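You operate a simulated robot arm through the tools that you are given. There is no shell and no other tool.

You run a simulated robot arm. Do the job below in one go: nothing can be reset, and whatever is moved stays where it is left.

Task
A breaker has tripped: push it back up and clear the alarm.
Fine: main switch off before you unlatch and open the cabinet; shut and latch it, switch on again, then press reset. Where these are worked on the way, their far stop is far enough and under half their travel is too little: main switch.

It is judged by the outcome, as a careful person would: the job done as asked, and still so three seconds after it is handed in. It fails if anything else is knocked over, pushed out of place, dropped, spilled or broken.

Robot
A 6-joint arm with a two-finger gripper, fixed in place. Base frame: the origin is at the foot of the arm, x ahead of it, y to its left, z up. Lengths are in mm, angles in degrees, forces in N, time in s.
Its first joint turns from -166.0 to 166.0 degrees. Payload 2.45 kg.
Tool frame: the origin (TCP) lies between the finger pads and is the grasp point; the fingertips stand 20 mm ahead of it; z points along the fingers, y is the line along which they close. Largest opening 140 mm; the body of the gripper starts 168 mm behind the TCP.
Orientation is that of the tool frame in the base frame, as a unit quaternion [x, y, z, w]. With the fingers straight down and closing along the base's y, the tool's x points along the base's -x, its y along +y and its z along -z.

Tools
- The arm moves only by the tool apply_moves. Its argument "commands" is a list of rows, each a list of 7 numbers: the opening, from 0 (shut) to 1 (fully open), then the shift along the base's x, y, z in mm, then the turn, a rotation vector about the base's x, y, z in degrees. In form: [[grip, x, y, z, wx, wy, wz], ...]. A call has 1 to 20 rows; each row shifts and turns the commanded pose from where the row before left it. Each row takes 0.2 s and may step no farther than 50 mm and 8.6 degrees from the row before; otherwise, or with a gripper value out of range, the whole call is refused. A pose out of reach is approached as far as the arm can. The call stops where the force on the tool passes 40 N (or 10 N more than at its start, if that is more) or the arm is blocked; 0.2 s more then pass. The fingers move at their own pace (about 45 mm/s each) and stop on an object; they squeeze with about 28 N. The grip force told is the motor's: it shows also when the fingers shut on nothing. Time passes only in rows, and 0.2 s behind the last, so rows that do not move let the fingers close. The reply holds the time, the measured pose of the TCP, the force on the tool along the base axes, the opening and the grip force, in the units named above and with some noise, with the torque about the TCP (base axes, N m) and any sound that the robot's microphone picked up.
- Cameras (640 x 400 px; columns grow to the right, rows downward): "scene" is fixed at [219.4, -494, 1410.8]; the picture's right is [0.59, -0.81, 0.00], its down [-0.37, -0.27, -0.89] and it looks along [0.72, 0.53, -0.45] (base axes); focal length 267 px, centre (320, 200). "wrist" rides on the gripper at [78, 11, -209] in the tool frame; the picture's right is [-0.14, 0.99, 0.00], its down [-0.92, -0.13, -0.37] and it looks along [-0.37, -0.05, 0.93] (tool axes); focal length 280 px, centre (320, 200). There is no depth. A picture from a camera that has moved, and an enlarged one, comes with that camera's place and axes in the base frame and with its lens. The place of the scene camera against the robot may be out by one fixed shift of up to 12 mm in any direction.
- grab_frame(camera): a new picture of that camera. The clock stands still meanwhile.
- close_up(camera, box): a new picture of the part [left, top, right, bottom] of that camera's present view, enlarged. The clock stands still meanwhile.
- job_done(): hands the job in; it is judged then, once.

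Places have to be worked out from the pictures, the camera data and where the tool is seen. Open the gripper and draw the arm clear of the work before you hand the job in, unless the task says otherwise.

The tools are called after "Call:" by a JSON object that holds its "op" and its "data". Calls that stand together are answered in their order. apply_moves: Moves the arm, as the interface text tells. Its arguments: {"type":"object","properties":{"commands":{"type":"array"}},"required":["commands"]} The other tools are called the same way: grab_frame (camera) takes a picture; close_up (camera, box) takes an enlarged picture of a part of a camera's view; job_done () hands the job in.

At the start:

```text
clock: 0.0
tcp_pos: [633.6, 276.8, 1349.1]
orientation: [0.0, 1.0, -0.001, 0.001]
ft_force: [-0.6, -0.2, -0.8]
ft_torque: [0.0, -0.01, 0.01]
opening: 139.9
grip_force: 0.0
```

scene: 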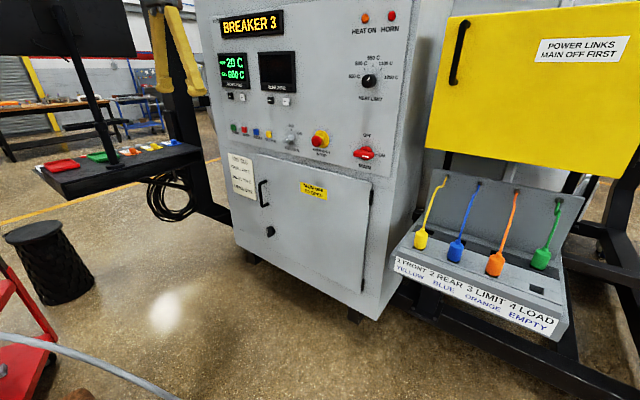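
wrist: 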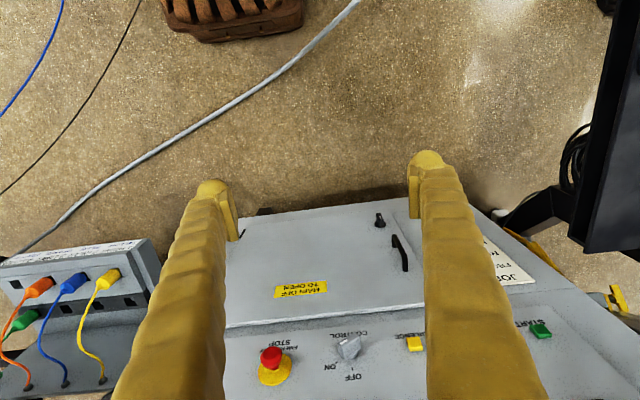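

I start by studying the cabinet, main switch, latch and panel controls in enlarged views from the scene camera.

Call:
{"op": "close_up", "data": {"camera": "scene", "box": [200, 0, 420, 140]}}

Call:
{"op": "close_up", "data": {"camera": "scene", "box": [200, 110, 420, 250]}}

Call:
{"op": "close_up", "data": {"camera": "scene", "box": [220, 140, 320, 250]}}

Call:
{"op": "close_up", "data": {"camera": "scene", "box": [330, 120, 410, 170]}}

```text
2.86 times, centred on (310, 70) of scene
camera zoom: at [219.4, -494.0, 1410.8], right [0.59, -0.81, 0.0], down [-0.37, -0.27, -0.89], along [0.72, 0.53, -0.45], focal length 764 px, centre (349, 571)
```

zoom: 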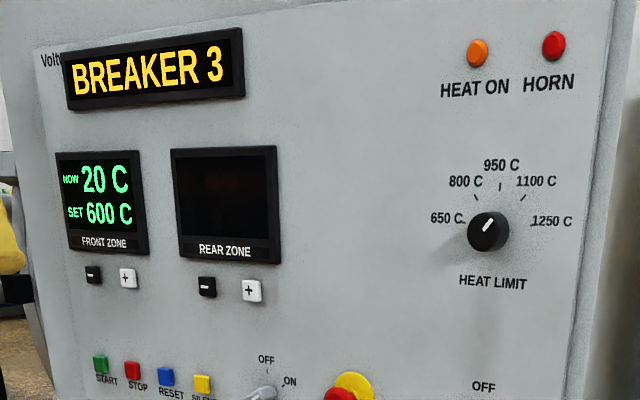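

```text
2.86 times, centred on (310, 180) of scene
camera zoom: at [219.4, -494.0, 1410.8], right [0.59, -0.81, 0.0], down [-0.37, -0.27, -0.89], along [0.72, 0.53, -0.45], focal length 764 px, centre (349, 257)
```

zoom: 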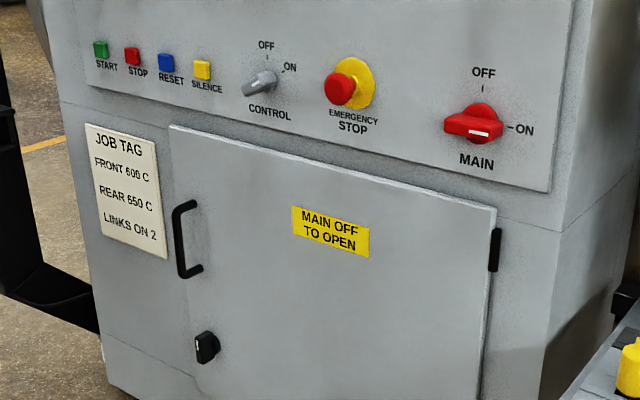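

```text
3.64 times, centred on (270, 195) of scene
camera zoom: at [219.4, -494.0, 1410.8], right [0.59, -0.81, 0.0], down [-0.37, -0.27, -0.89], along [0.72, 0.53, -0.45], focal length 972 px, centre (502, 218)
```

zoom: 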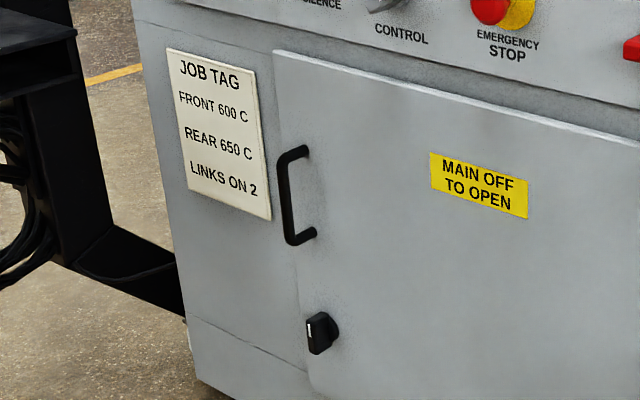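

```text
8.00 times, centred on (370, 145) of scene
camera zoom: at [219.4, -494.0, 1410.8], right [0.59, -0.81, 0.0], down [-0.37, -0.27, -0.89], along [0.72, 0.53, -0.45], focal length 2138 px, centre (-80, 640)
```

zoom: 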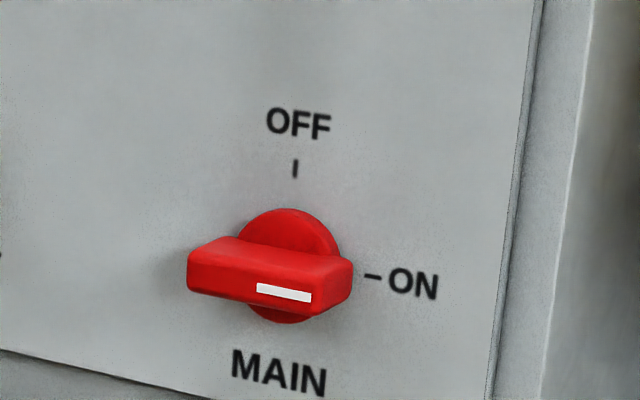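

The cabinet front appears to be a plane at x≈1050 facing −x. The main switch is near y≈−84, z≈1132, the handle near y≈460, z≈830, and the latch near y≈442, z≈605. I'll turn the tool to point forward (+x) at the present place.

Call:
{"op": "apply_moves", "data": {"commands": [[1, 0, 0, 0, 0, -8.5, 0], [1, 0, 0, 0, 0, -8.5, 0], [1, 0, 0, 0, 0, -8.5, 0], [1, 0, 0, 0, 0, -8.5, 0], [1, 0, 0, 0, 0, -8.5, 0], [1, 0, 0, 0, 0, -8.5, 0], [1, 0, 0, 0, 0, -8.5, 0], [1, 0, 0, 0, 0, -8.5, 0], [1, 0, 0, 0, 0, -8.5, 0], [1, 0, 0, 0, 0, -8.5, 0], [1, 0, 0, 0, 0, -5, 0]]}}

```text
clock: 2.4
tcp_pos: [632.4, 277.2, 1349.5]
orientation: [0.001, 0.705, 0.0, 0.709]
ft_force: [0.0, 0.2, 0.3]
ft_torque: [0.02, 0.0, 0.0]
opening: 139.9
grip_force: 0.0
```

The tool now points along +x. I'll look with both cameras.

Call:
{"op": "grab_frame", "data": {"camera": "wrist"}}

Call:
{"op": "grab_frame", "data": {"camera": "scene"}}

```text
taken
camera wrist: at [423.4, 287.2, 1270.2], right [0.0, 0.99, 0.14], down [-0.37, -0.13, 0.92], along [0.93, -0.05, 0.37], focal length 280 px, centre (320, 200)
```

wrist: 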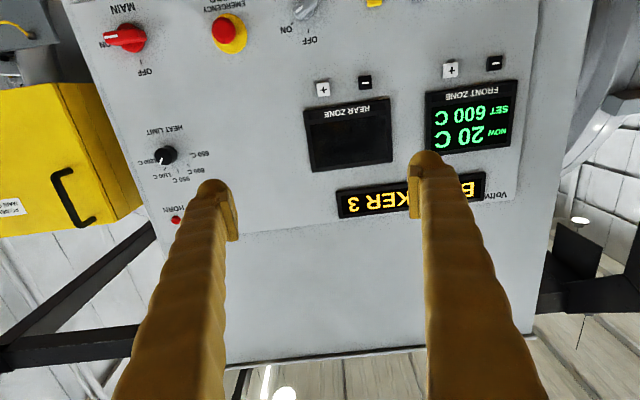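

```text
taken
```

scene: 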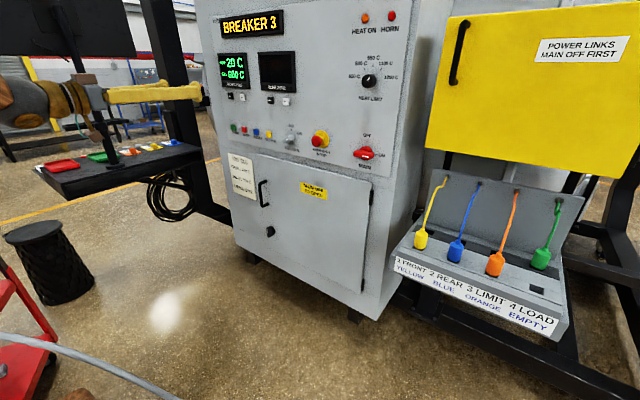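

The wrist and scene rays place the main switch handle at about (1052, −78, 1128). I'll move to a standoff in front of it at x≈820, rolling the tool −90° so the fingers close vertically and can grip the horizontal bar.

Call:
{"op": "apply_moves", "data": {"commands": [[0.6, 15.6, -29.6, -18.4, -7.5, 0, 0], [0.6, 15.6, -29.6, -18.4, -7.5, 0, 0], [0.6, 15.6, -29.6, -18.4, -7.5, 0, 0], [0.6, 15.6, -29.6, -18.4, -7.5, 0, 0], [0.6, 15.6, -29.6, -18.4, -7.5, 0, 0], [0.6, 15.6, -29.6, -18.4, -7.5, 0, 0], [0.6, 15.6, -29.6, -18.4, -7.5, 0, 0], [0.6, 15.6, -29.6, -18.4, -7.5, 0, 0], [0.6, 15.6, -29.6, -18.4, -7.5, 0, 0], [0.6, 15.6, -29.6, -18.4, -7.5, 0, 0], [0.6, 15.6, -29.6, -18.4, -7.5, 0, 0], [0.6, 15.6, -29.6, -18.4, -7.5, 0, 0]]}}

Call:
{"op": "grab_frame", "data": {"camera": "wrist"}}

Call:
{"op": "grab_frame", "data": {"camera": "scene"}}

```text
clock: 5.0
tcp_pos: [792.3, 82.7, 1154.2]
orientation: [-0.492, 0.511, -0.509, 0.488]
ft_force: [0.0, 0.2, -0.8]
ft_torque: [-0.01, 0.0, 0.01]
opening: 84.2
grip_force: 0.0
out of reach, approached as far as the arm can: row 7, 8, 9, 10, 11, 12
```

```text
taken
camera wrist: at [578.7, 12.9, 1144.2], right [0.0, 0.14, -0.99], down [-0.33, 0.93, 0.13], along [0.94, 0.33, 0.05], focal length 280 px, centre (320, 200)
```

wrist: 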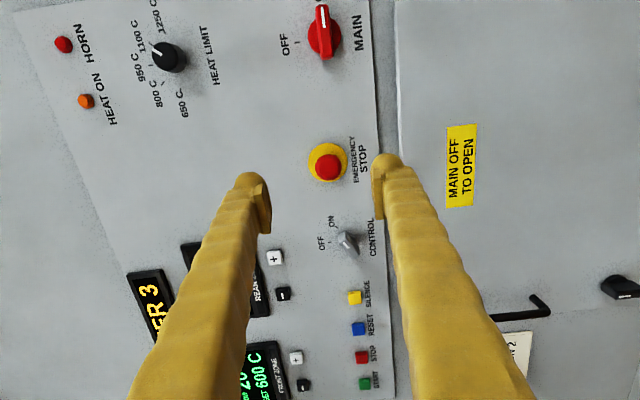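

```text
taken
```

scene: 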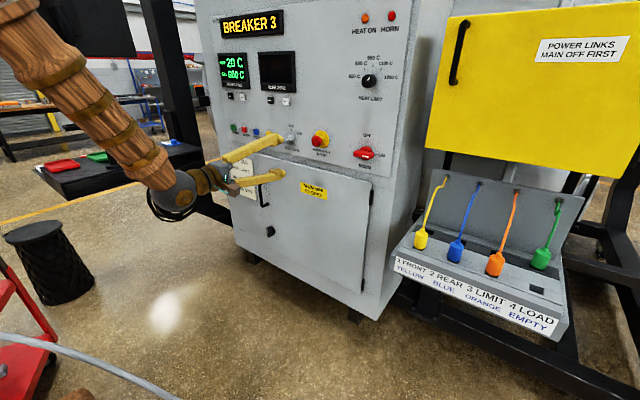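

The last rows were reported out of reach, and the arm stopped at y≈83. I'll look at the arm's posture to find what limits it.

Call:
{"op": "close_up", "data": {"camera": "scene", "box": [0, 0, 320, 240]}}

Call:
{"op": "apply_moves", "data": {"commands": [[0.6, 0, 0, 0, 0, 0, 0]]}}

```text
1.67 times, centred on (160, 120) of scene
camera zoom: at [219.4, -494.0, 1410.8], right [0.59, -0.81, 0.0], down [-0.37, -0.27, -0.89], along [0.72, 0.53, -0.45], focal length 445 px, centre (587, 333)
```

zoom: 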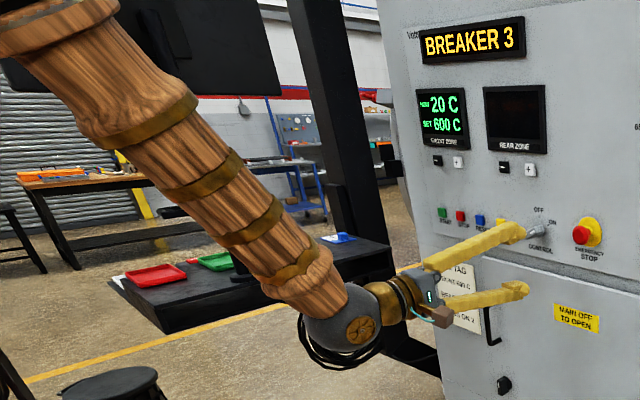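

```text
clock: 5.4
tcp_pos: [791.2, 84.2, 1154.0]
orientation: [-0.492, 0.512, -0.508, 0.488]
ft_force: [-0.8, 0.0, -0.3]
ft_torque: [-0.02, 0.0, 0.01]
opening: 84.1
grip_force: 0.0
```

The wrist looks spherical, and the forearm roll joint seems to have flipped to its limit while the tool pitched out of the arm's plane. I'll retrace to the starting posture with the tool down, then pitch within the arm's own vertical plane.

Call:
{"op": "apply_moves", "data": {"commands": [[0.6, -14, 17, 17, 8, 0, 0], [0.6, -14, 17, 17, 8, 0, 0], [0.6, -14, 17, 17, 8, 0, 0], [0.6, -14, 17, 17, 8, 0, 0], [0.6, -14, 17, 17, 8, 0, 0], [0.6, -14, 17, 17, 8, 0, 0], [0.6, -14, 17, 17, 8, 0, 0], [0.6, -14, 17, 17, 8, 0, 0], [0.6, -14, 17, 17, 8, 0, 0], [0.6, -14, 17, 17, 8, 0, 0], [0.6, -14, 17, 17, 8, 0, 0]]}}

```text
clock: 7.8
tcp_pos: [639.3, 270.5, 1341.2]
orientation: [-0.01, 0.706, -0.013, 0.708]
ft_force: [-0.6, 0.0, -0.2]
ft_torque: [0.01, 0.0, 0.01]
opening: 84.4
grip_force: 0.0
```

Back at the retrace point; now I'll pitch the tool down again (+90° about y).

Call:
{"op": "apply_moves", "data": {"commands": [[0.6, 0, 0, 0, 0, 8.5, 0], [0.6, 0, 0, 0, 0, 8.5, 0], [0.6, 0, 0, 0, 0, 8.5, 0], [0.6, 0, 0, 0, 0, 8.5, 0], [0.6, 0, 0, 0, 0, 8.5, 0], [0.6, 0, 0, 0, 0, 8.5, 0], [0.6, 0, 0, 0, 0, 8.5, 0], [0.6, 0, 0, 0, 0, 8.5, 0], [0.6, 0, 0, 0, 0, 8.5, 0], [0.6, 0, 0, 0, 0, 8.5, 0], [0.6, 0, 0, 0, 0, 5, 0]]}}

Call:
{"op": "grab_frame", "data": {"camera": "scene"}}

```text
clock: 10.2
tcp_pos: [638.3, 270.4, 1341.6]
orientation: [-0.017, 1.0, 0.0, 0.001]
ft_force: [-0.8, 0.3, -0.8]
ft_torque: [0.05, -0.04, 0.01]
opening: 83.8
grip_force: 0.1
```

```text
taken
```

scene: 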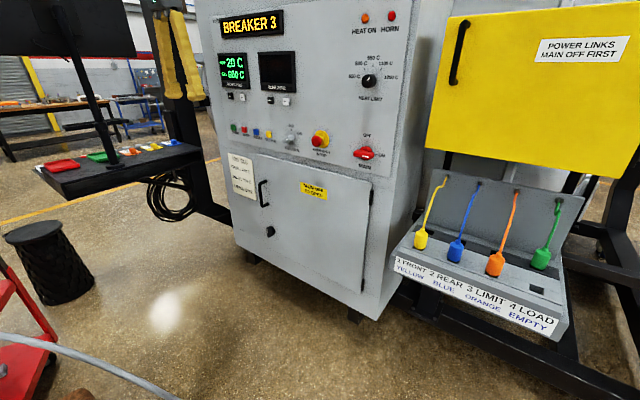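

The tool is down again. Now I'll pitch it forward within the arm's vertical plane (azimuth ≈23°) so the wrist bends straight through.

Call:
{"op": "apply_moves", "data": {"commands": [[0.6, 11, 4.7, 0, 3.32, -7.83, 0], [0.6, 11, 4.7, 0, 3.32, -7.83, 0], [0.6, 11, 4.7, 0, 3.32, -7.83, 0], [0.6, 11, 4.7, 0, 3.32, -7.83, 0], [0.6, 11, 4.7, 0, 3.32, -7.83, 0], [0.6, 11, 4.7, 0, 3.32, -7.83, 0], [0.6, 11, 4.7, 0, 3.32, -7.83, 0], [0.6, 11, 4.7, 0, 3.32, -7.83, 0], [0.6, 11, 4.7, 0, 3.32, -7.83, 0], [0.6, 11, 4.7, 0, 3.32, -7.83, 0], [0.6, 0, 0, 0, 1.95, -4.6, 0]]}}

Call:
{"op": "grab_frame", "data": {"camera": "scene"}}

```text
clock: 12.6
tcp_pos: [745.2, 321.4, 1341.3]
orientation: [-0.011, 0.706, 0.264, 0.658]
ft_force: [0.2, -0.1, 1.1]
ft_torque: [0.01, 0.01, -0.05]
opening: 84.0
grip_force: 0.0
out of reach, approached as far as the arm can: row 8
```

```text
taken
```

scene: 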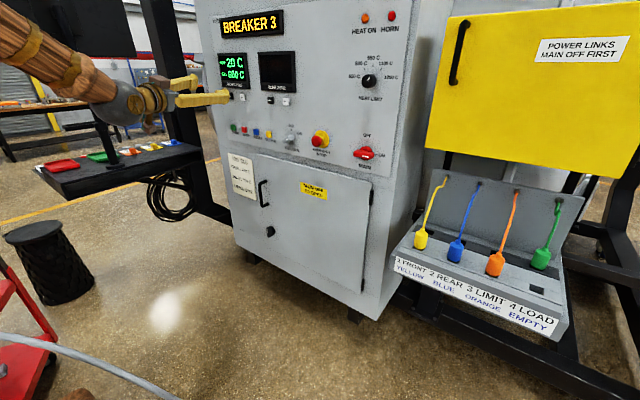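

The in-plane turn worked and the tool points along azimuth ≈23° in the good wrist branch. Now I'll yaw to +x, then translate in front of the main switch with the −90° roll.

Call:
{"op": "apply_moves", "data": {"commands": [[0.6, 5, -26.6, -14.2, 0, 0, -7.57], [0.6, 5, -26.6, -14.2, 0, 0, -7.57], [0.6, 5, -26.6, -14.2, 0, 0, -7.57], [0.6, 5, -26.6, -14.2, -7.5, 0, 0], [0.6, 5, -26.6, -14.2, -7.5, 0, 0], [0.6, 5, -26.6, -14.2, -7.5, 0, 0], [0.6, 5, -26.6, -14.2, -7.5, 0, 0], [0.6, 5, -26.6, -14.2, -7.5, 0, 0], [0.6, 5, -26.6, -14.2, -7.5, 0, 0], [0.6, 5, -26.6, -14.2, -7.5, 0, 0], [0.6, 5, -26.6, -14.2, -7.5, 0, 0], [0.6, 5, -26.6, -14.2, -7.5, 0, 0], [0.6, 5, -26.6, -14.2, -7.5, 0, 0], [0.6, 5, -26.6, -14.2, -7.5, 0, 0], [0.6, 5, -26.6, -14.2, -7.5, 0, 0]]}}

Call:
{"op": "grab_frame", "data": {"camera": "wrist"}}

Call:
{"op": "grab_frame", "data": {"camera": "scene"}}

```text
clock: 15.8
tcp_pos: [819.7, -78.7, 1128.0]
orientation: [-0.403, 0.583, -0.399, 0.582]
ft_force: [0.1, 0.0, 0.1]
ft_torque: [-0.01, 0.02, 0.0]
opening: 84.2
grip_force: 0.2
```

```text
taken
camera wrist: at [609.5, -150.0, 1090.7], right [0.0, 0.48, -0.88], down [-0.37, 0.81, 0.45], along [0.93, 0.33, 0.18], focal length 280 px, centre (320, 200)
```

wrist: 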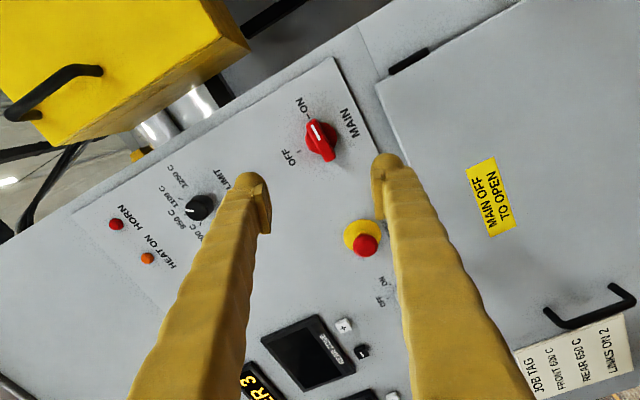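

```text
taken
```

scene: 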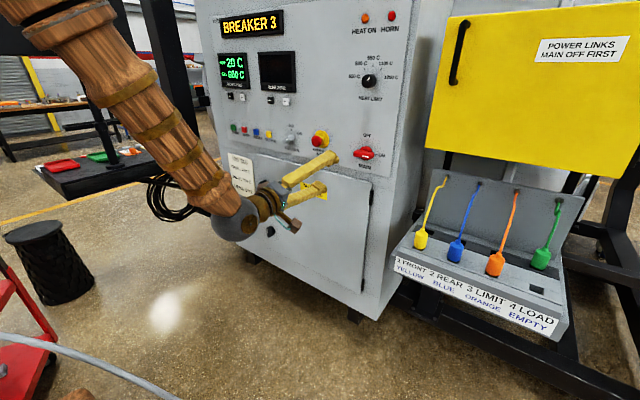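

The position is reached; the roll is −69°, so I need about −21° more. Triangulation puts the knob bar at ≈(1051, −81, 1125) and the panel at x≈1076. I'll roll the rest and look closely.

Call:
{"op": "apply_moves", "data": {"commands": [[0.6, 10, -1, -1, -7, 0, 0], [0.6, 10, -1, -1, -7, 0, 0], [0.6, 10, 0, -1, -7, 0, 0]]}}

Call:
{"op": "grab_frame", "data": {"camera": "wrist"}}

Call:
{"op": "close_up", "data": {"camera": "wrist", "box": [240, 60, 400, 180]}}

Call:
{"op": "close_up", "data": {"camera": "scene", "box": [300, 120, 400, 190]}}

```text
clock: 16.6
tcp_pos: [851.1, -79.7, 1125.4]
orientation: [0.502, -0.5, 0.499, -0.5]
ft_force: [0.6, 0.5, -0.1]
ft_torque: [-0.01, 0.03, 0.0]
opening: 84.2
grip_force: 0.0
```

```text
taken
camera wrist: at [640.5, -158.9, 1115.0], right [0.0, 0.14, -0.99], down [-0.37, 0.92, 0.13], along [0.93, 0.37, 0.05], focal length 280 px, centre (320, 200)
```

wrist: 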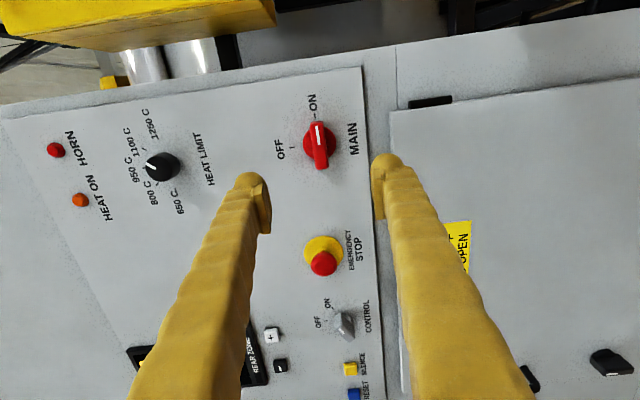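

```text
3.33 times, centred on (320, 120) of wrist
camera zoom: at [640.5, -158.9, 1115.0], right [0.0, 0.14, -0.99], down [-0.37, 0.92, 0.13], along [0.93, 0.37, 0.05], focal length 935 px, centre (320, 467)
```

zoom: 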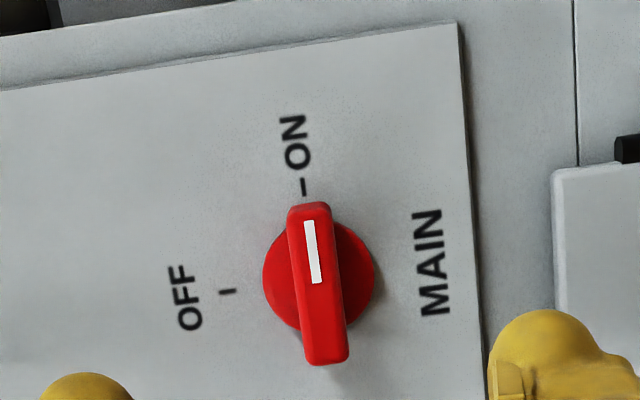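

```text
5.71 times, centred on (350, 155) of scene
camera zoom: at [219.4, -494.0, 1410.8], right [0.59, -0.81, 0.0], down [-0.37, -0.27, -0.89], along [0.72, 0.53, -0.45], focal length 1527 px, centre (149, 457)
```

zoom: 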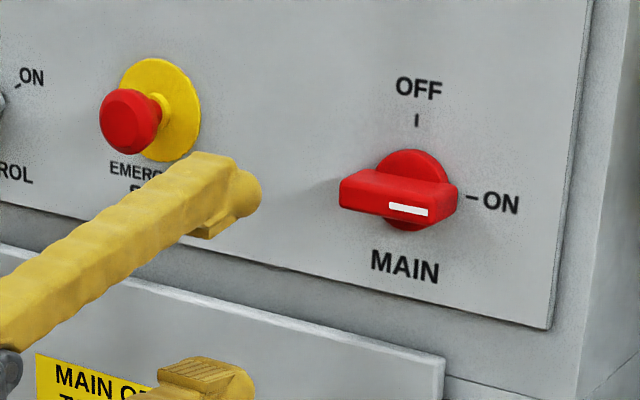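

The knob bar (about 70 mm long, 18–20 mm thick) is horizontal, with its front face near x≈1050 and the disc at ≈1070. I'll advance to TCP x≈1040 with the fingers straddling the bar above and below.

Call:
{"op": "apply_moves", "data": {"commands": [[0.6, 40, -0.3, 0.3, 0, 0, 0], [0.6, 40, 0, 0.3, 0, 0, 0], [0.6, 40, 0, 0.3, 0, 0, 0], [0.6, 40, 0, 0, 0, 0, 0], [0.6, 15, 0, 0, 0, 0, 0], [0.6, 10, 0, 0, 0, 0, 0]]}}

Call:
{"op": "grab_frame", "data": {"camera": "wrist"}}

Call:
{"op": "close_up", "data": {"camera": "scene", "box": [300, 110, 420, 190]}}

```text
clock: 18.0
tcp_pos: [1035.3, -81.6, 1124.2]
orientation: [0.502, -0.5, 0.499, -0.499]
ft_force: [1.2, 0.5, 0.0]
ft_torque: [0.0, 0.0, 0.01]
opening: 84.0
grip_force: 0.0
```

```text
taken
camera wrist: at [824.8, -160.3, 1114.0], right [0.0, 0.14, -0.99], down [-0.37, 0.92, 0.13], along [0.93, 0.37, 0.05], focal length 280 px, centre (320, 200)
```

wrist: 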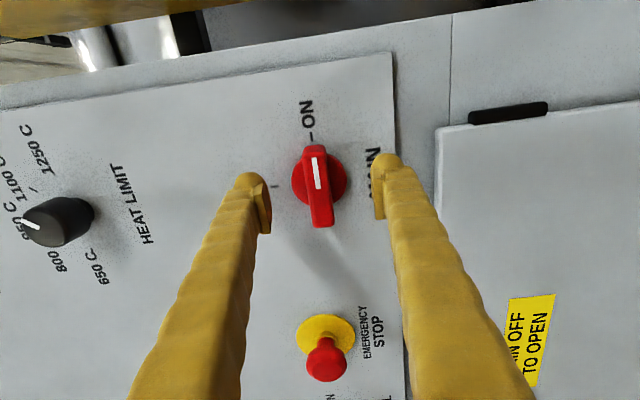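

```text
5.00 times, centred on (360, 150) of scene
camera zoom: at [219.4, -494.0, 1410.8], right [0.59, -0.81, 0.0], down [-0.37, -0.27, -0.89], along [0.72, 0.53, -0.45], focal length 1336 px, centre (120, 450)
```

zoom: 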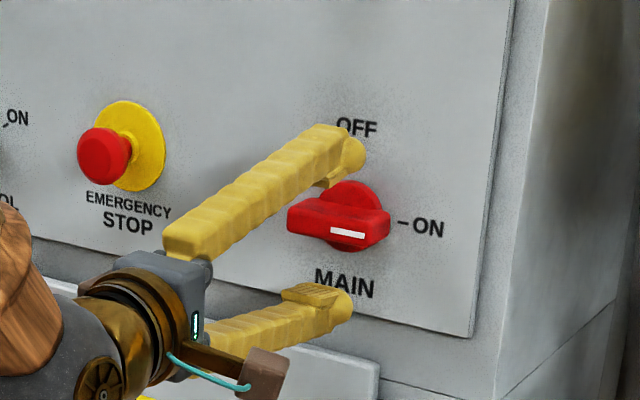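

The bar is centred between the fingers at about (1055, −82, 1126). I'll go 9 mm further in, raise 2 mm, then close on the bar.

Call:
{"op": "apply_moves", "data": {"commands": [[0.6, 9, 0, 2, 0, 0, 0], [0, 0, 0, 0, 0, 0, 0], [0, 0, 0, 0, 0, 0, 0], [0, 0, 0, 0, 0, 0, 0], [0, 0, 0, 0, 0, 0, 0], [0, 0, 0, 0, 0, 0, 0]]}}

Call:
{"op": "grab_frame", "data": {"camera": "wrist"}}

Call:
{"op": "close_up", "data": {"camera": "scene", "box": [300, 110, 420, 190]}}

```text
clock: 19.4
tcp_pos: [1044.0, -81.0, 1125.3]
orientation: [0.503, -0.501, 0.498, -0.499]
ft_force: [4.1, 0.4, -16.1]
ft_torque: [-0.05, 0.17, -0.03]
opening: 19.4
grip_force: 32.6
```

```text
taken
camera wrist: at [834.1, -160.6, 1115.5], right [-0.01, 0.14, -0.99], down [-0.37, 0.92, 0.13], along [0.93, 0.37, 0.05], focal length 280 px, centre (320, 200)
```

wrist: 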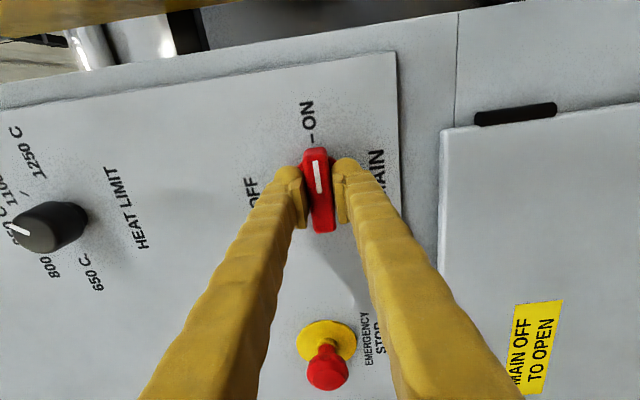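

```text
5.00 times, centred on (360, 150) of scene
camera zoom: at [219.4, -494.0, 1410.8], right [0.59, -0.81, 0.0], down [-0.37, -0.27, -0.89], along [0.72, 0.53, -0.45], focal length 1336 px, centre (120, 450)
```

zoom: 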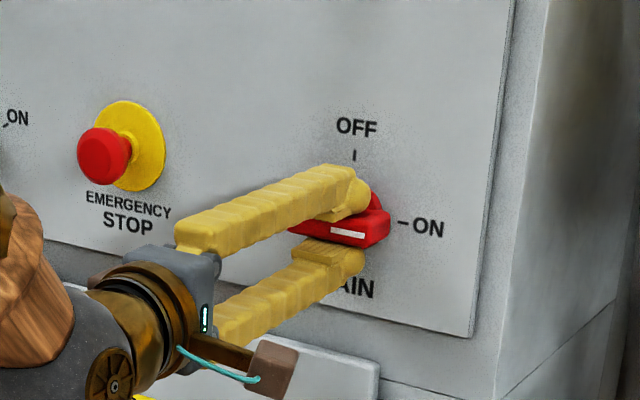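

The bar is gripped (19.4 mm), with about 16 N of vertical misfit. I'll ease down 1 mm and start turning counter‑clockwise (about −x).

Call:
{"op": "apply_moves", "data": {"commands": [[0, 0, 0, -1.2, 0, 0, 0], [0, 0, 0, 0, -8, 0, 0], [0, 0, 0, 0, -8, 0, 0]]}}

```text
clock: 20.2
tcp_pos: [1045.5, -81.8, 1125.5]
orientation: [0.566, -0.426, 0.564, -0.424]
ft_force: [-7.7, -9.8, -15.8]
ft_torque: [0.0, 0.12, -0.2]
opening: 18.9
grip_force: 43.8
```

It turns with modest forces. I'll carry on through the rest of the 90°.

Call:
{"op": "apply_moves", "data": {"commands": [[0, 0, 0, -0.5, -8, 0, 0], [0, 0, 0, -0.5, -8, 0, 0], [0, 0, 0, 0, -8, 0, 0], [0, 0, 0, 0, -8, 0, 0]]}}

Call:
{"op": "grab_frame", "data": {"camera": "wrist"}}

Call:
{"op": "close_up", "data": {"camera": "scene", "box": [300, 110, 420, 190]}}

```text
clock: 21.2
tcp_pos: [1044.5, -80.1, 1125.4]
orientation: [0.661, -0.253, 0.66, -0.252]
ft_force: [-25.0, -13.4, -7.8]
ft_torque: [-0.03, 0.11, -0.16]
opening: 18.9
grip_force: 44.7
```

```text
taken
camera wrist: at [834.2, -141.6, 1177.3], right [0.0, -0.65, -0.76], down [-0.37, 0.71, -0.6], along [0.93, 0.28, -0.24], focal length 280 px, centre (320, 200)
```

wrist: 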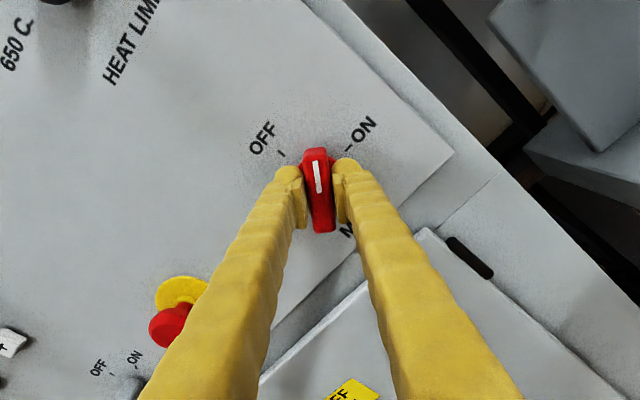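

```text
5.00 times, centred on (360, 150) of scene
camera zoom: at [219.4, -494.0, 1410.8], right [0.59, -0.81, 0.0], down [-0.37, -0.27, -0.89], along [0.72, 0.53, -0.45], focal length 1336 px, centre (120, 450)
```

zoom: 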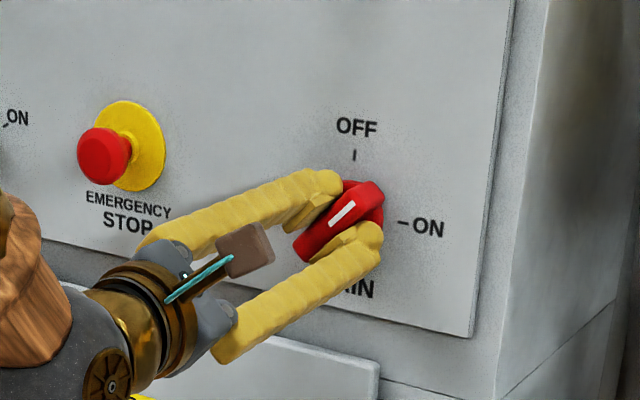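

Turned about 48° so far. The axial force is building (−25 N), so I'll back off about 1 mm while continuing.

Call:
{"op": "apply_moves", "data": {"commands": [[0, -1.2, -0.5, 0, -8, 0, 0], [0, -0.5, -0.5, 0, -8, 0, 0], [0, -0.3, 0, 0, -8, 0, 0], [0, 0, 0, 0, -8, 0, 0]]}}

```text
clock: 21.8
tcp_pos: [1043.9, -80.7, 1126.0]
orientation: [0.689, -0.161, 0.689, -0.16]
ft_force: [15.2, -2.2, -4.8]
ft_torque: [-0.03, 0.05, -0.06]
opening: 19.1
grip_force: 44.3
stopped in row 3: the force on the tool passed its limit at 41 N (the readings are from after the stop); the commanded pose is now the measured one
```

It stopped on a force spike at about 64° of turn. I'll continue in smaller steps.

Call:
{"op": "apply_moves", "data": {"commands": [[0, 0.5, 0, 0, 0, 0, 0], [0, 0, 0, 0, -4, 0, 0], [0, 0, 0, 0, -4, 0, 0]]}}

Call:
{"op": "close_up", "data": {"camera": "scene", "box": [300, 110, 420, 190]}}

```text
clock: 22.6
tcp_pos: [1044.1, -79.2, 1125.8]
orientation: [0.699, -0.113, 0.697, -0.111]
ft_force: [-14.7, 0.9, -10.9]
ft_torque: [-0.02, 0.02, 0.0]
opening: 18.8
grip_force: 44.9
```

```text
5.00 times, centred on (360, 150) of scene
camera zoom: at [219.4, -494.0, 1410.8], right [0.59, -0.81, 0.0], down [-0.37, -0.27, -0.89], along [0.72, 0.53, -0.45], focal length 1336 px, centre (120, 450)
```

zoom: 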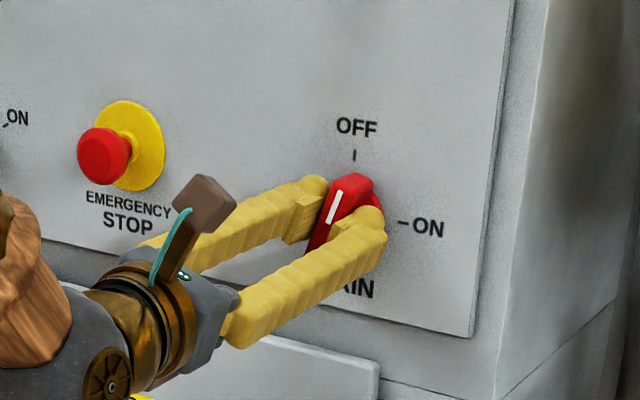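

About 72° turned; continuing to the OFF stop in 4° steps.

Call:
{"op": "apply_moves", "data": {"commands": [[0, -0.3, -0.3, 0, -4, 0, 0], [0, -0.2, -0.3, 0, -4, 0, 0], [0, 0, 0, 0, -4, 0, 0], [0, 0, 0, 0, -4, 0, 0], [0, 0, 0, 0, -4, 0, 0]]}}

Call:
{"op": "close_up", "data": {"camera": "scene", "box": [300, 110, 420, 190]}}

Call:
{"op": "grab_frame", "data": {"camera": "wrist"}}

```text
clock: 23.8
tcp_pos: [1044.4, -80.7, 1125.3]
orientation: [0.707, -0.014, 0.706, -0.017]
ft_force: [8.8, 23.4, -13.6]
ft_torque: [-0.01, 0.19, 0.24]
opening: 19.1
grip_force: 43.4
out of reach, approached as far as the arm can: row 5
```

```text
5.00 times, centred on (360, 150) of scene
camera zoom: at [219.4, -494.0, 1410.8], right [0.59, -0.81, 0.0], down [-0.37, -0.27, -0.89], along [0.72, 0.53, -0.45], focal length 1336 px, centre (120, 450)
```

zoom: 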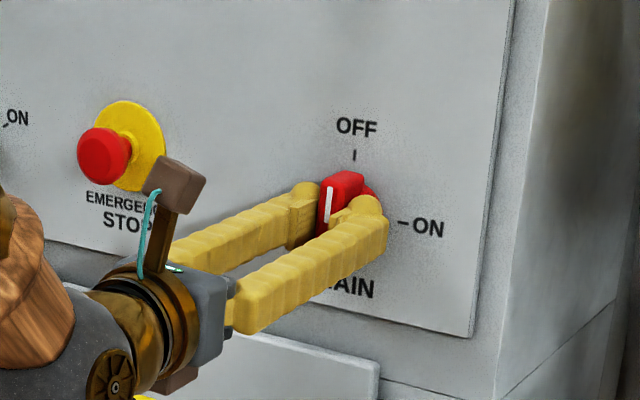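

```text
taken
camera wrist: at [834.1, -96.7, 1203.9], right [0.01, -0.98, -0.18], down [-0.37, 0.17, -0.91], along [0.93, 0.07, -0.36], focal length 280 px, centre (320, 200)
```

wrist: 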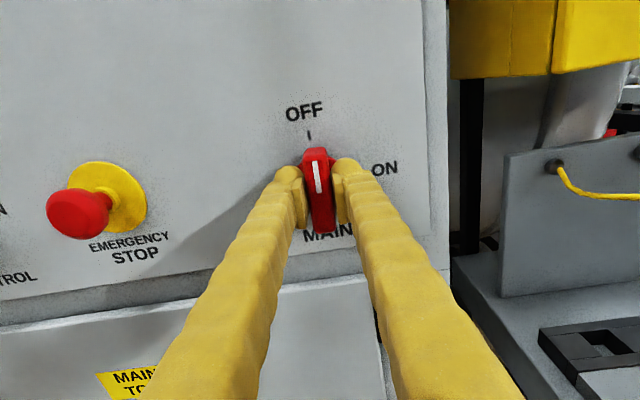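

The knob is at about 87.5° and the wrist is at its roll limit. I'll check whether the panel has gone dead and whether the knob lines up with OFF.

Call:
{"op": "grab_frame", "data": {"camera": "scene"}}

Call:
{"op": "close_up", "data": {"camera": "wrist", "box": [240, 80, 400, 240]}}

```text
taken
```

scene: 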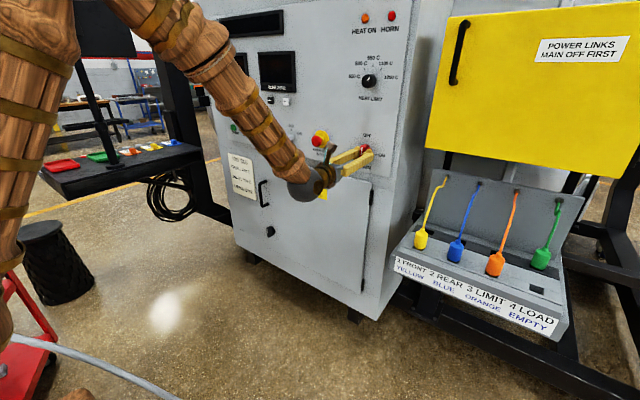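

```text
2.50 times, centred on (320, 160) of wrist
camera zoom: at [834.1, -96.7, 1203.9], right [0.01, -0.98, -0.18], down [-0.37, 0.17, -0.91], along [0.93, 0.07, -0.36], focal length 701 px, centre (320, 300)
```

zoom: 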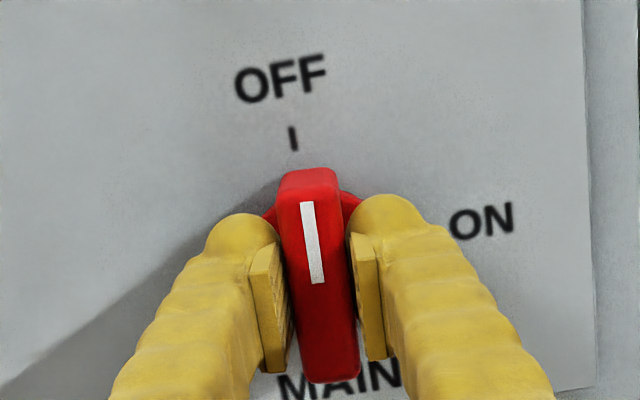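

All panel displays went dark, so the main is OFF with the knob pointing at the OFF mark. I'll release it and back straight off.

Call:
{"op": "apply_moves", "data": {"commands": [[0.4, 0, 0, 0, 0, 0, 0], [0.4, 0, 0, 0, 0, 0, 0], [0.4, 0, 0, 0, 0, 0, 0], [0.4, -30, 0, 0, 0, 0, 0], [0.4, -40, 0, 0, 0, 0, 0], [0.4, -40, 0, 0, 0, 0, 0], [0.4, -40, 0, 0, 0, 0, 0], [0.4, -40, 0, 0, 0, 0, 0]]}}

Call:
{"op": "grab_frame", "data": {"camera": "wrist"}}

Call:
{"op": "close_up", "data": {"camera": "scene", "box": [220, 150, 320, 250]}}

```text
clock: 25.6
tcp_pos: [852.0, -80.8, 1126.9]
orientation: [0.708, -0.014, 0.706, -0.021]
ft_force: [0.3, 0.2, -0.3]
ft_torque: [0.01, 0.0, 0.01]
opening: 56.0
grip_force: 0.1
```

```text
taken
camera wrist: at [643.1, -98.2, 1204.7], right [0.01, -0.98, -0.19], down [-0.37, 0.17, -0.91], along [0.93, 0.07, -0.36], focal length 280 px, centre (320, 200)
```

wrist: 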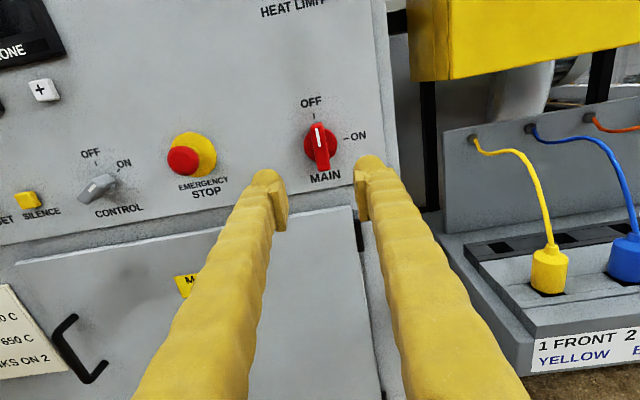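

```text
4.00 times, centred on (270, 200) of scene
camera zoom: at [219.4, -494.0, 1410.8], right [0.59, -0.81, 0.0], down [-0.37, -0.27, -0.89], along [0.72, 0.53, -0.45], focal length 1069 px, centre (520, 200)
```

zoom: 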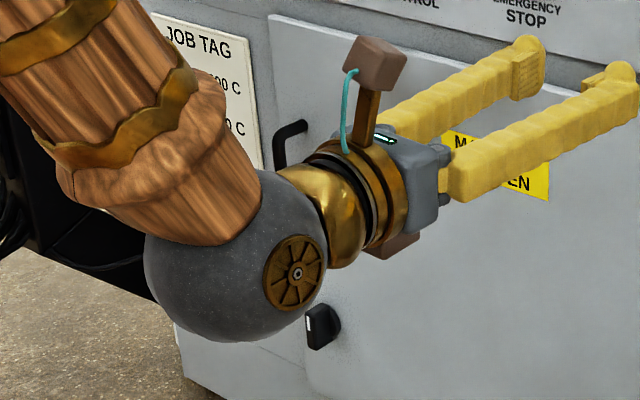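

The knob visibly points at OFF. Next I'll move to a standoff in front of the latch at about (780, 442, 650) to see it properly.

Call:
{"op": "apply_moves", "data": {"commands": [[0.4, -9, 32, -30, 1, 0, 0], [0.4, -9, 32, -30, 1, 0, 0], [0.4, -9, 32, -30, 1, 0, 0], [0.4, -9, 32, -30, 1, 0, 0], [0.4, -9, 32, -30, 1, 0, 0], [0.4, -9, 32, -30, 1, 0, 0], [0.4, -9, 32, -30, 1, 0, 0], [0.4, -9, 32, -30, 1, 0, 0], [0.4, 0, 33, -30, 0, 0, 0], [0.4, 0, 33, -30, 0, 0, 0], [0.4, 0, 33, -30, 0, 0, 0], [0.4, 0, 33, -30, 0, 0, 0], [0.4, 0, 33, -30, 0, 0, 0], [0.4, 0, 33, -30, 0, 0, 0], [0.4, 0, 33, -30, 0, 0, 0], [0.4, 0, 33, -30, 0, 0, 0]]}}

Call:
{"op": "grab_frame", "data": {"camera": "wrist"}}

Call:
{"op": "grab_frame", "data": {"camera": "scene"}}

```text
clock: 29.0
tcp_pos: [784.8, 416.1, 651.6]
orientation: [0.704, -0.063, 0.704, -0.066]
ft_force: [0.7, 0.0, -1.2]
ft_torque: [-0.02, -0.01, 0.0]
opening: 56.0
grip_force: 0.1
out of reach, approached as far as the arm can: row 1, 2, 3, 4, 6
```

```text
taken
camera wrist: at [576.0, 389.4, 726.1], right [0.0, -0.95, -0.32], down [-0.37, 0.29, -0.88], along [0.93, 0.12, -0.35], focal length 280 px, centre (320, 200)
```

wrist: 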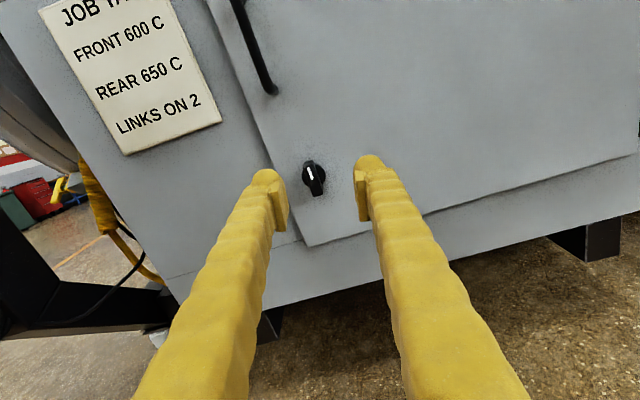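

```text
taken
```

scene: 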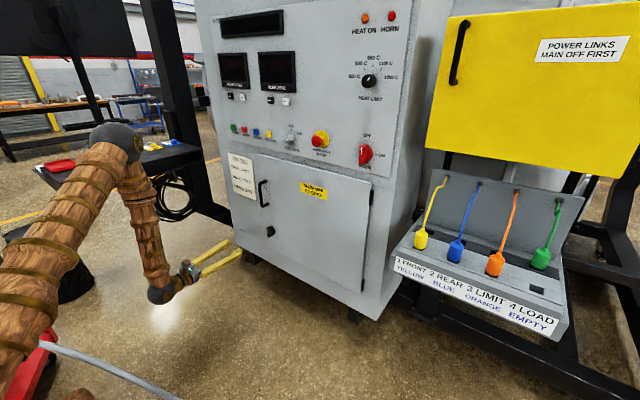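

The latch is in view between the fingers; I'll zoom in on it.

Call:
{"op": "close_up", "data": {"camera": "wrist", "box": [250, 120, 390, 220]}}

Call:
{"op": "close_up", "data": {"camera": "scene", "box": [240, 170, 310, 250]}}

```text
4.00 times, centred on (320, 170) of wrist
camera zoom: at [576.0, 389.4, 726.1], right [0.0, -0.95, -0.32], down [-0.37, 0.29, -0.88], along [0.93, 0.12, -0.35], focal length 1122 px, centre (320, 320)
```

zoom: 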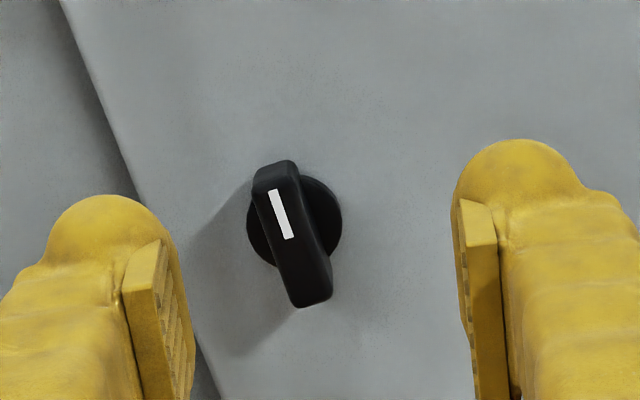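

```text
5.00 times, centred on (275, 210) of scene
camera zoom: at [219.4, -494.0, 1410.8], right [0.59, -0.81, 0.0], down [-0.37, -0.27, -0.89], along [0.72, 0.53, -0.45], focal length 1336 px, centre (545, 150)
```

zoom: 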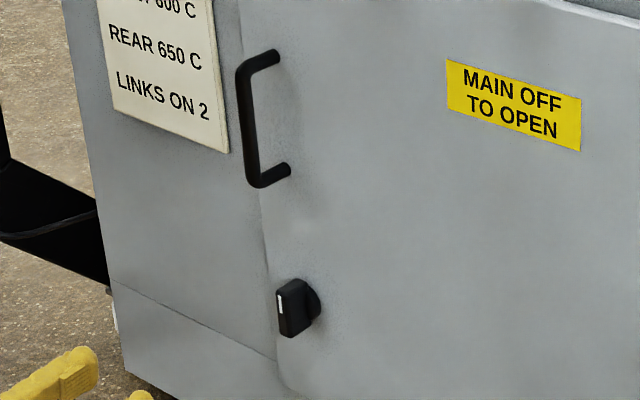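

The latch knob is vertical with its mark up, front face at about (1050, 450, 590). It might turn either way, so I'll unroll the wrist by +170° to mid-range (camera below) while moving to a nearer standoff.

Call:
{"op": "apply_moves", "data": {"commands": [[0.4, 5, 1.7, -3.1, 8.5, 0, 0], [0.4, 5, 1.7, -3.1, 8.5, 0, 0], [0.4, 5, 1.7, -3.1, 8.5, 0, 0], [0.4, 5, 1.7, -3.1, 8.5, 0, 0], [0.4, 5, 1.7, -3.1, 8.5, 0, 0], [0.4, 5, 1.7, -3.1, 8.5, 0, 0], [0.4, 5, 1.7, -3.1, 8.5, 0, 0], [0.4, 5, 1.7, -3.1, 8.5, 0, 0], [0.4, 5, 1.7, -3.1, 8.5, 0, 0], [0.4, 5, 1.7, -3.1, 8.5, 0, 0], [0.4, 5, 1.7, -3.1, 8.5, 0, 0], [0.4, 5, 1.7, -3.1, 8.5, 0, 0], [0.4, 5, 1.7, -3.1, 8.5, 0, 0], [0.4, 5, 1.7, -3.1, 8.5, 0, 0], [0.4, 5, 1.7, -3.1, 8.5, 0, 0], [0.4, 5, 1.7, -3.1, 8.5, 0, 0], [0.4, 5, 1.7, -3.1, 8.5, 0, 0], [0.4, 5, 1.7, -3.1, 8.5, 0, 0], [0.4, 5, 1.7, -3.1, 8.5, 0, 0], [0.4, 5, 1.7, -3.1, 8.5, 0, 0]]}}

Call:
{"op": "grab_frame", "data": {"camera": "wrist"}}

Call:
{"op": "grab_frame", "data": {"camera": "scene"}}

```text
clock: 33.2
tcp_pos: [886.0, 451.9, 589.7]
orientation: [0.007, 0.707, 0.002, 0.707]
ft_force: [0.7, -0.3, 0.4]
ft_torque: [0.0, -0.03, -0.01]
opening: 56.1
grip_force: 0.1
```

```text
taken
camera wrist: at [676.2, 462.5, 512.0], right [0.0, 0.99, 0.15], down [-0.37, -0.14, 0.92], along [0.93, -0.06, 0.37], focal length 280 px, centre (320, 200)
```

wrist: 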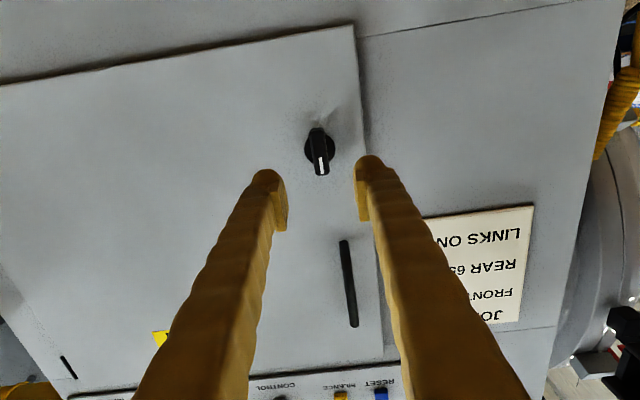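

```text
taken
```

scene: 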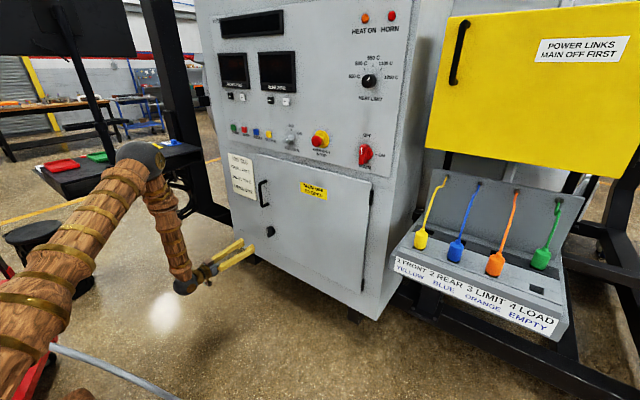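

The tool is level at (886, 452, 590) with the knob dead ahead. I'll advance to grip depth at x≈1043, then close on it.

Call:
{"op": "apply_moves", "data": {"commands": [[0.4, 40, -0.7, 0.3, 0, 0, 0], [0.4, 40, -0.6, 0.3, 0, 0, 0], [0.4, 40, -0.6, 0, 0, 0, 0], [0.4, 30, 0, 0, 0, 0, 0], [0.4, 7, 0, 0, 0, 0, 0]]}}

Call:
{"op": "grab_frame", "data": {"camera": "wrist"}}

Call:
{"op": "close_up", "data": {"camera": "scene", "box": [230, 180, 310, 250]}}

```text
clock: 34.4
tcp_pos: [1045.0, 448.9, 590.2]
orientation: [0.005, 0.707, 0.003, 0.707]
ft_force: [0.3, -0.2, 0.0]
ft_torque: [0.01, 0.0, 0.01]
opening: 56.0
grip_force: 0.1
```

```text
taken
camera wrist: at [833.7, 461.4, 512.2], right [0.0, 0.99, 0.15], down [-0.37, -0.14, 0.92], along [0.93, -0.06, 0.37], focal length 280 px, centre (320, 200)
```

wrist: 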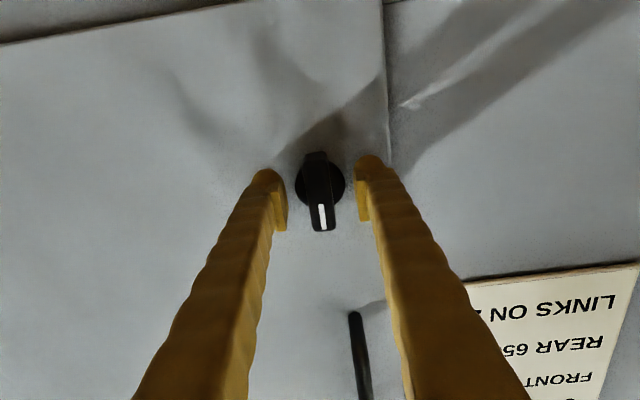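

```text
5.71 times, centred on (270, 215) of scene
camera zoom: at [219.4, -494.0, 1410.8], right [0.59, -0.81, 0.0], down [-0.37, -0.27, -0.89], along [0.72, 0.53, -0.45], focal length 1527 px, centre (606, 114)
```

zoom: 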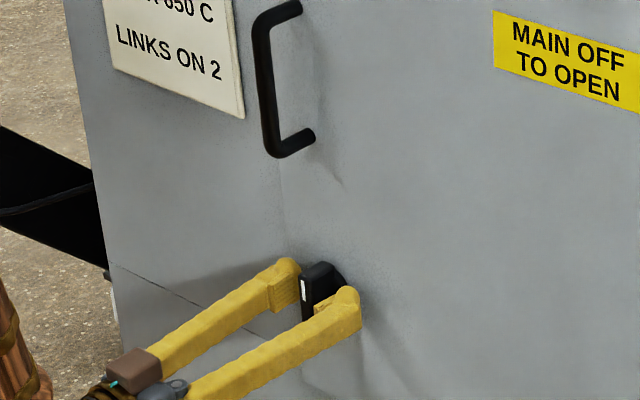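

The knob sits centred between the pads. I'll close on it.

Call:
{"op": "apply_moves", "data": {"commands": [[0, 0, 0, 0, 0, 0, 0], [0, 0, 0, 0, 0, 0, 0], [0, 0, 0, 0, 0, 0, 0], [0, 0, 0, 0, 0, 0, 0]]}}

```text
clock: 35.4
tcp_pos: [1044.0, 449.5, 590.0]
orientation: [0.006, 0.707, 0.001, 0.707]
ft_force: [0.4, 0.5, 0.7]
ft_torque: [-0.03, 0.0, -0.02]
opening: 18.9
grip_force: 39.3
```

Gripped (18.9 mm) with almost no side load. I'll try a small clockwise turn (about +x) and check the torque for a stop.

Call:
{"op": "apply_moves", "data": {"commands": [[0, 0, 0, 0, 4, 0, 0], [0, 0, 0, 0, 4, 0, 0]]}}

```text
clock: 36.0
tcp_pos: [1043.5, 449.5, 589.0]
orientation: [0.054, 0.705, 0.052, 0.705]
ft_force: [-2.4, 0.1, 3.8]
ft_torque: [-0.06, -0.06, 0.0]
opening: 18.7
grip_force: 44.1
```

Little torque so far (−0.06 N m). I'll check whether the knob really turned with the fingers.

Call:
{"op": "apply_moves", "data": {"commands": [[0, 0, 0, 0, 6, 0, 0], [0, 0, 0, 0, 6, 0, 0]]}}

Call:
{"op": "close_up", "data": {"camera": "wrist", "box": [240, 120, 400, 250]}}

Call:
{"op": "close_up", "data": {"camera": "scene", "box": [240, 205, 300, 250]}}

```text
clock: 36.6
tcp_pos: [1044.6, 449.6, 591.3]
orientation: [0.129, 0.695, 0.126, 0.696]
ft_force: [-0.8, 7.6, 2.1]
ft_torque: [-0.06, -0.1, 0.08]
opening: 18.9
grip_force: 44.1
```

```text
3.08 times, centred on (320, 185) of wrist
camera zoom: at [833.5, 487.2, 521.0], right [0.0, 0.88, 0.48], down [-0.37, -0.44, 0.82], along [0.93, -0.18, 0.32], focal length 863 px, centre (320, 246)
```

zoom: 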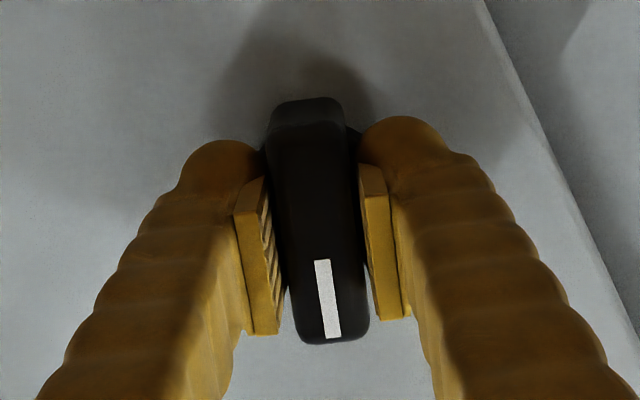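

```text
8.89 times, centred on (270, 228) of scene
camera zoom: at [219.4, -494.0, 1410.8], right [0.59, -0.81, 0.0], down [-0.37, -0.27, -0.89], along [0.72, 0.53, -0.45], focal length 2375 px, centre (764, -44)
```

zoom: 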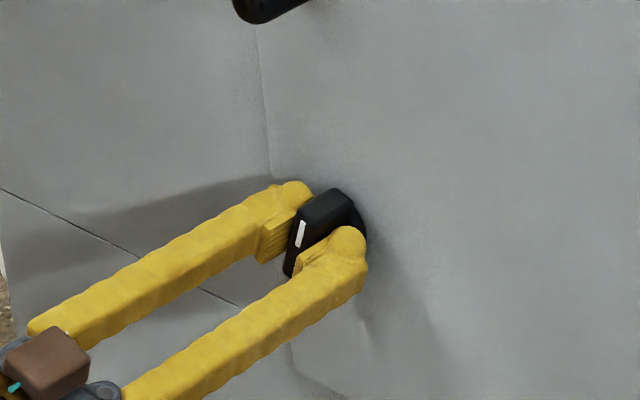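

The knob follows the fingers clockwise freely (about 20° so far). I'll continue to 90°.

Call:
{"op": "apply_moves", "data": {"commands": [[0, 0, 0, 0, 7, 0, 0], [0, 0, 0, 0, 7, 0, 0], [0, 0, 0, 0, 7, 0, 0], [0, 0, 0, 0, 7, 0, 0], [0, 0, 0, 0, 7, 0, 0], [0, 0, 0, 0, 7, 0, 0], [0, 0, 0, 0, 7, 0, 0]]}}

Call:
{"op": "close_up", "data": {"camera": "scene", "box": [240, 205, 300, 250]}}

```text
clock: 38.2
tcp_pos: [1044.4, 449.5, 590.5]
orientation: [0.405, 0.581, 0.404, 0.579]
ft_force: [-4.0, 10.4, 4.7]
ft_torque: [0.06, -0.07, 0.15]
opening: 19.2
grip_force: 43.8
```

```text
8.89 times, centred on (270, 228) of scene
camera zoom: at [219.4, -494.0, 1410.8], right [0.59, -0.81, 0.0], down [-0.37, -0.27, -0.89], along [0.72, 0.53, -0.45], focal length 2375 px, centre (764, -44)
```

zoom: 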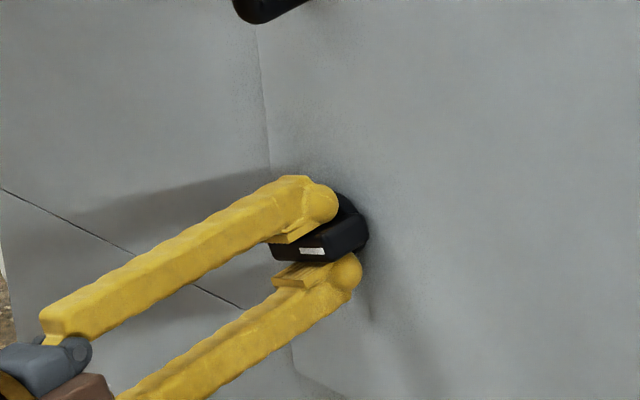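

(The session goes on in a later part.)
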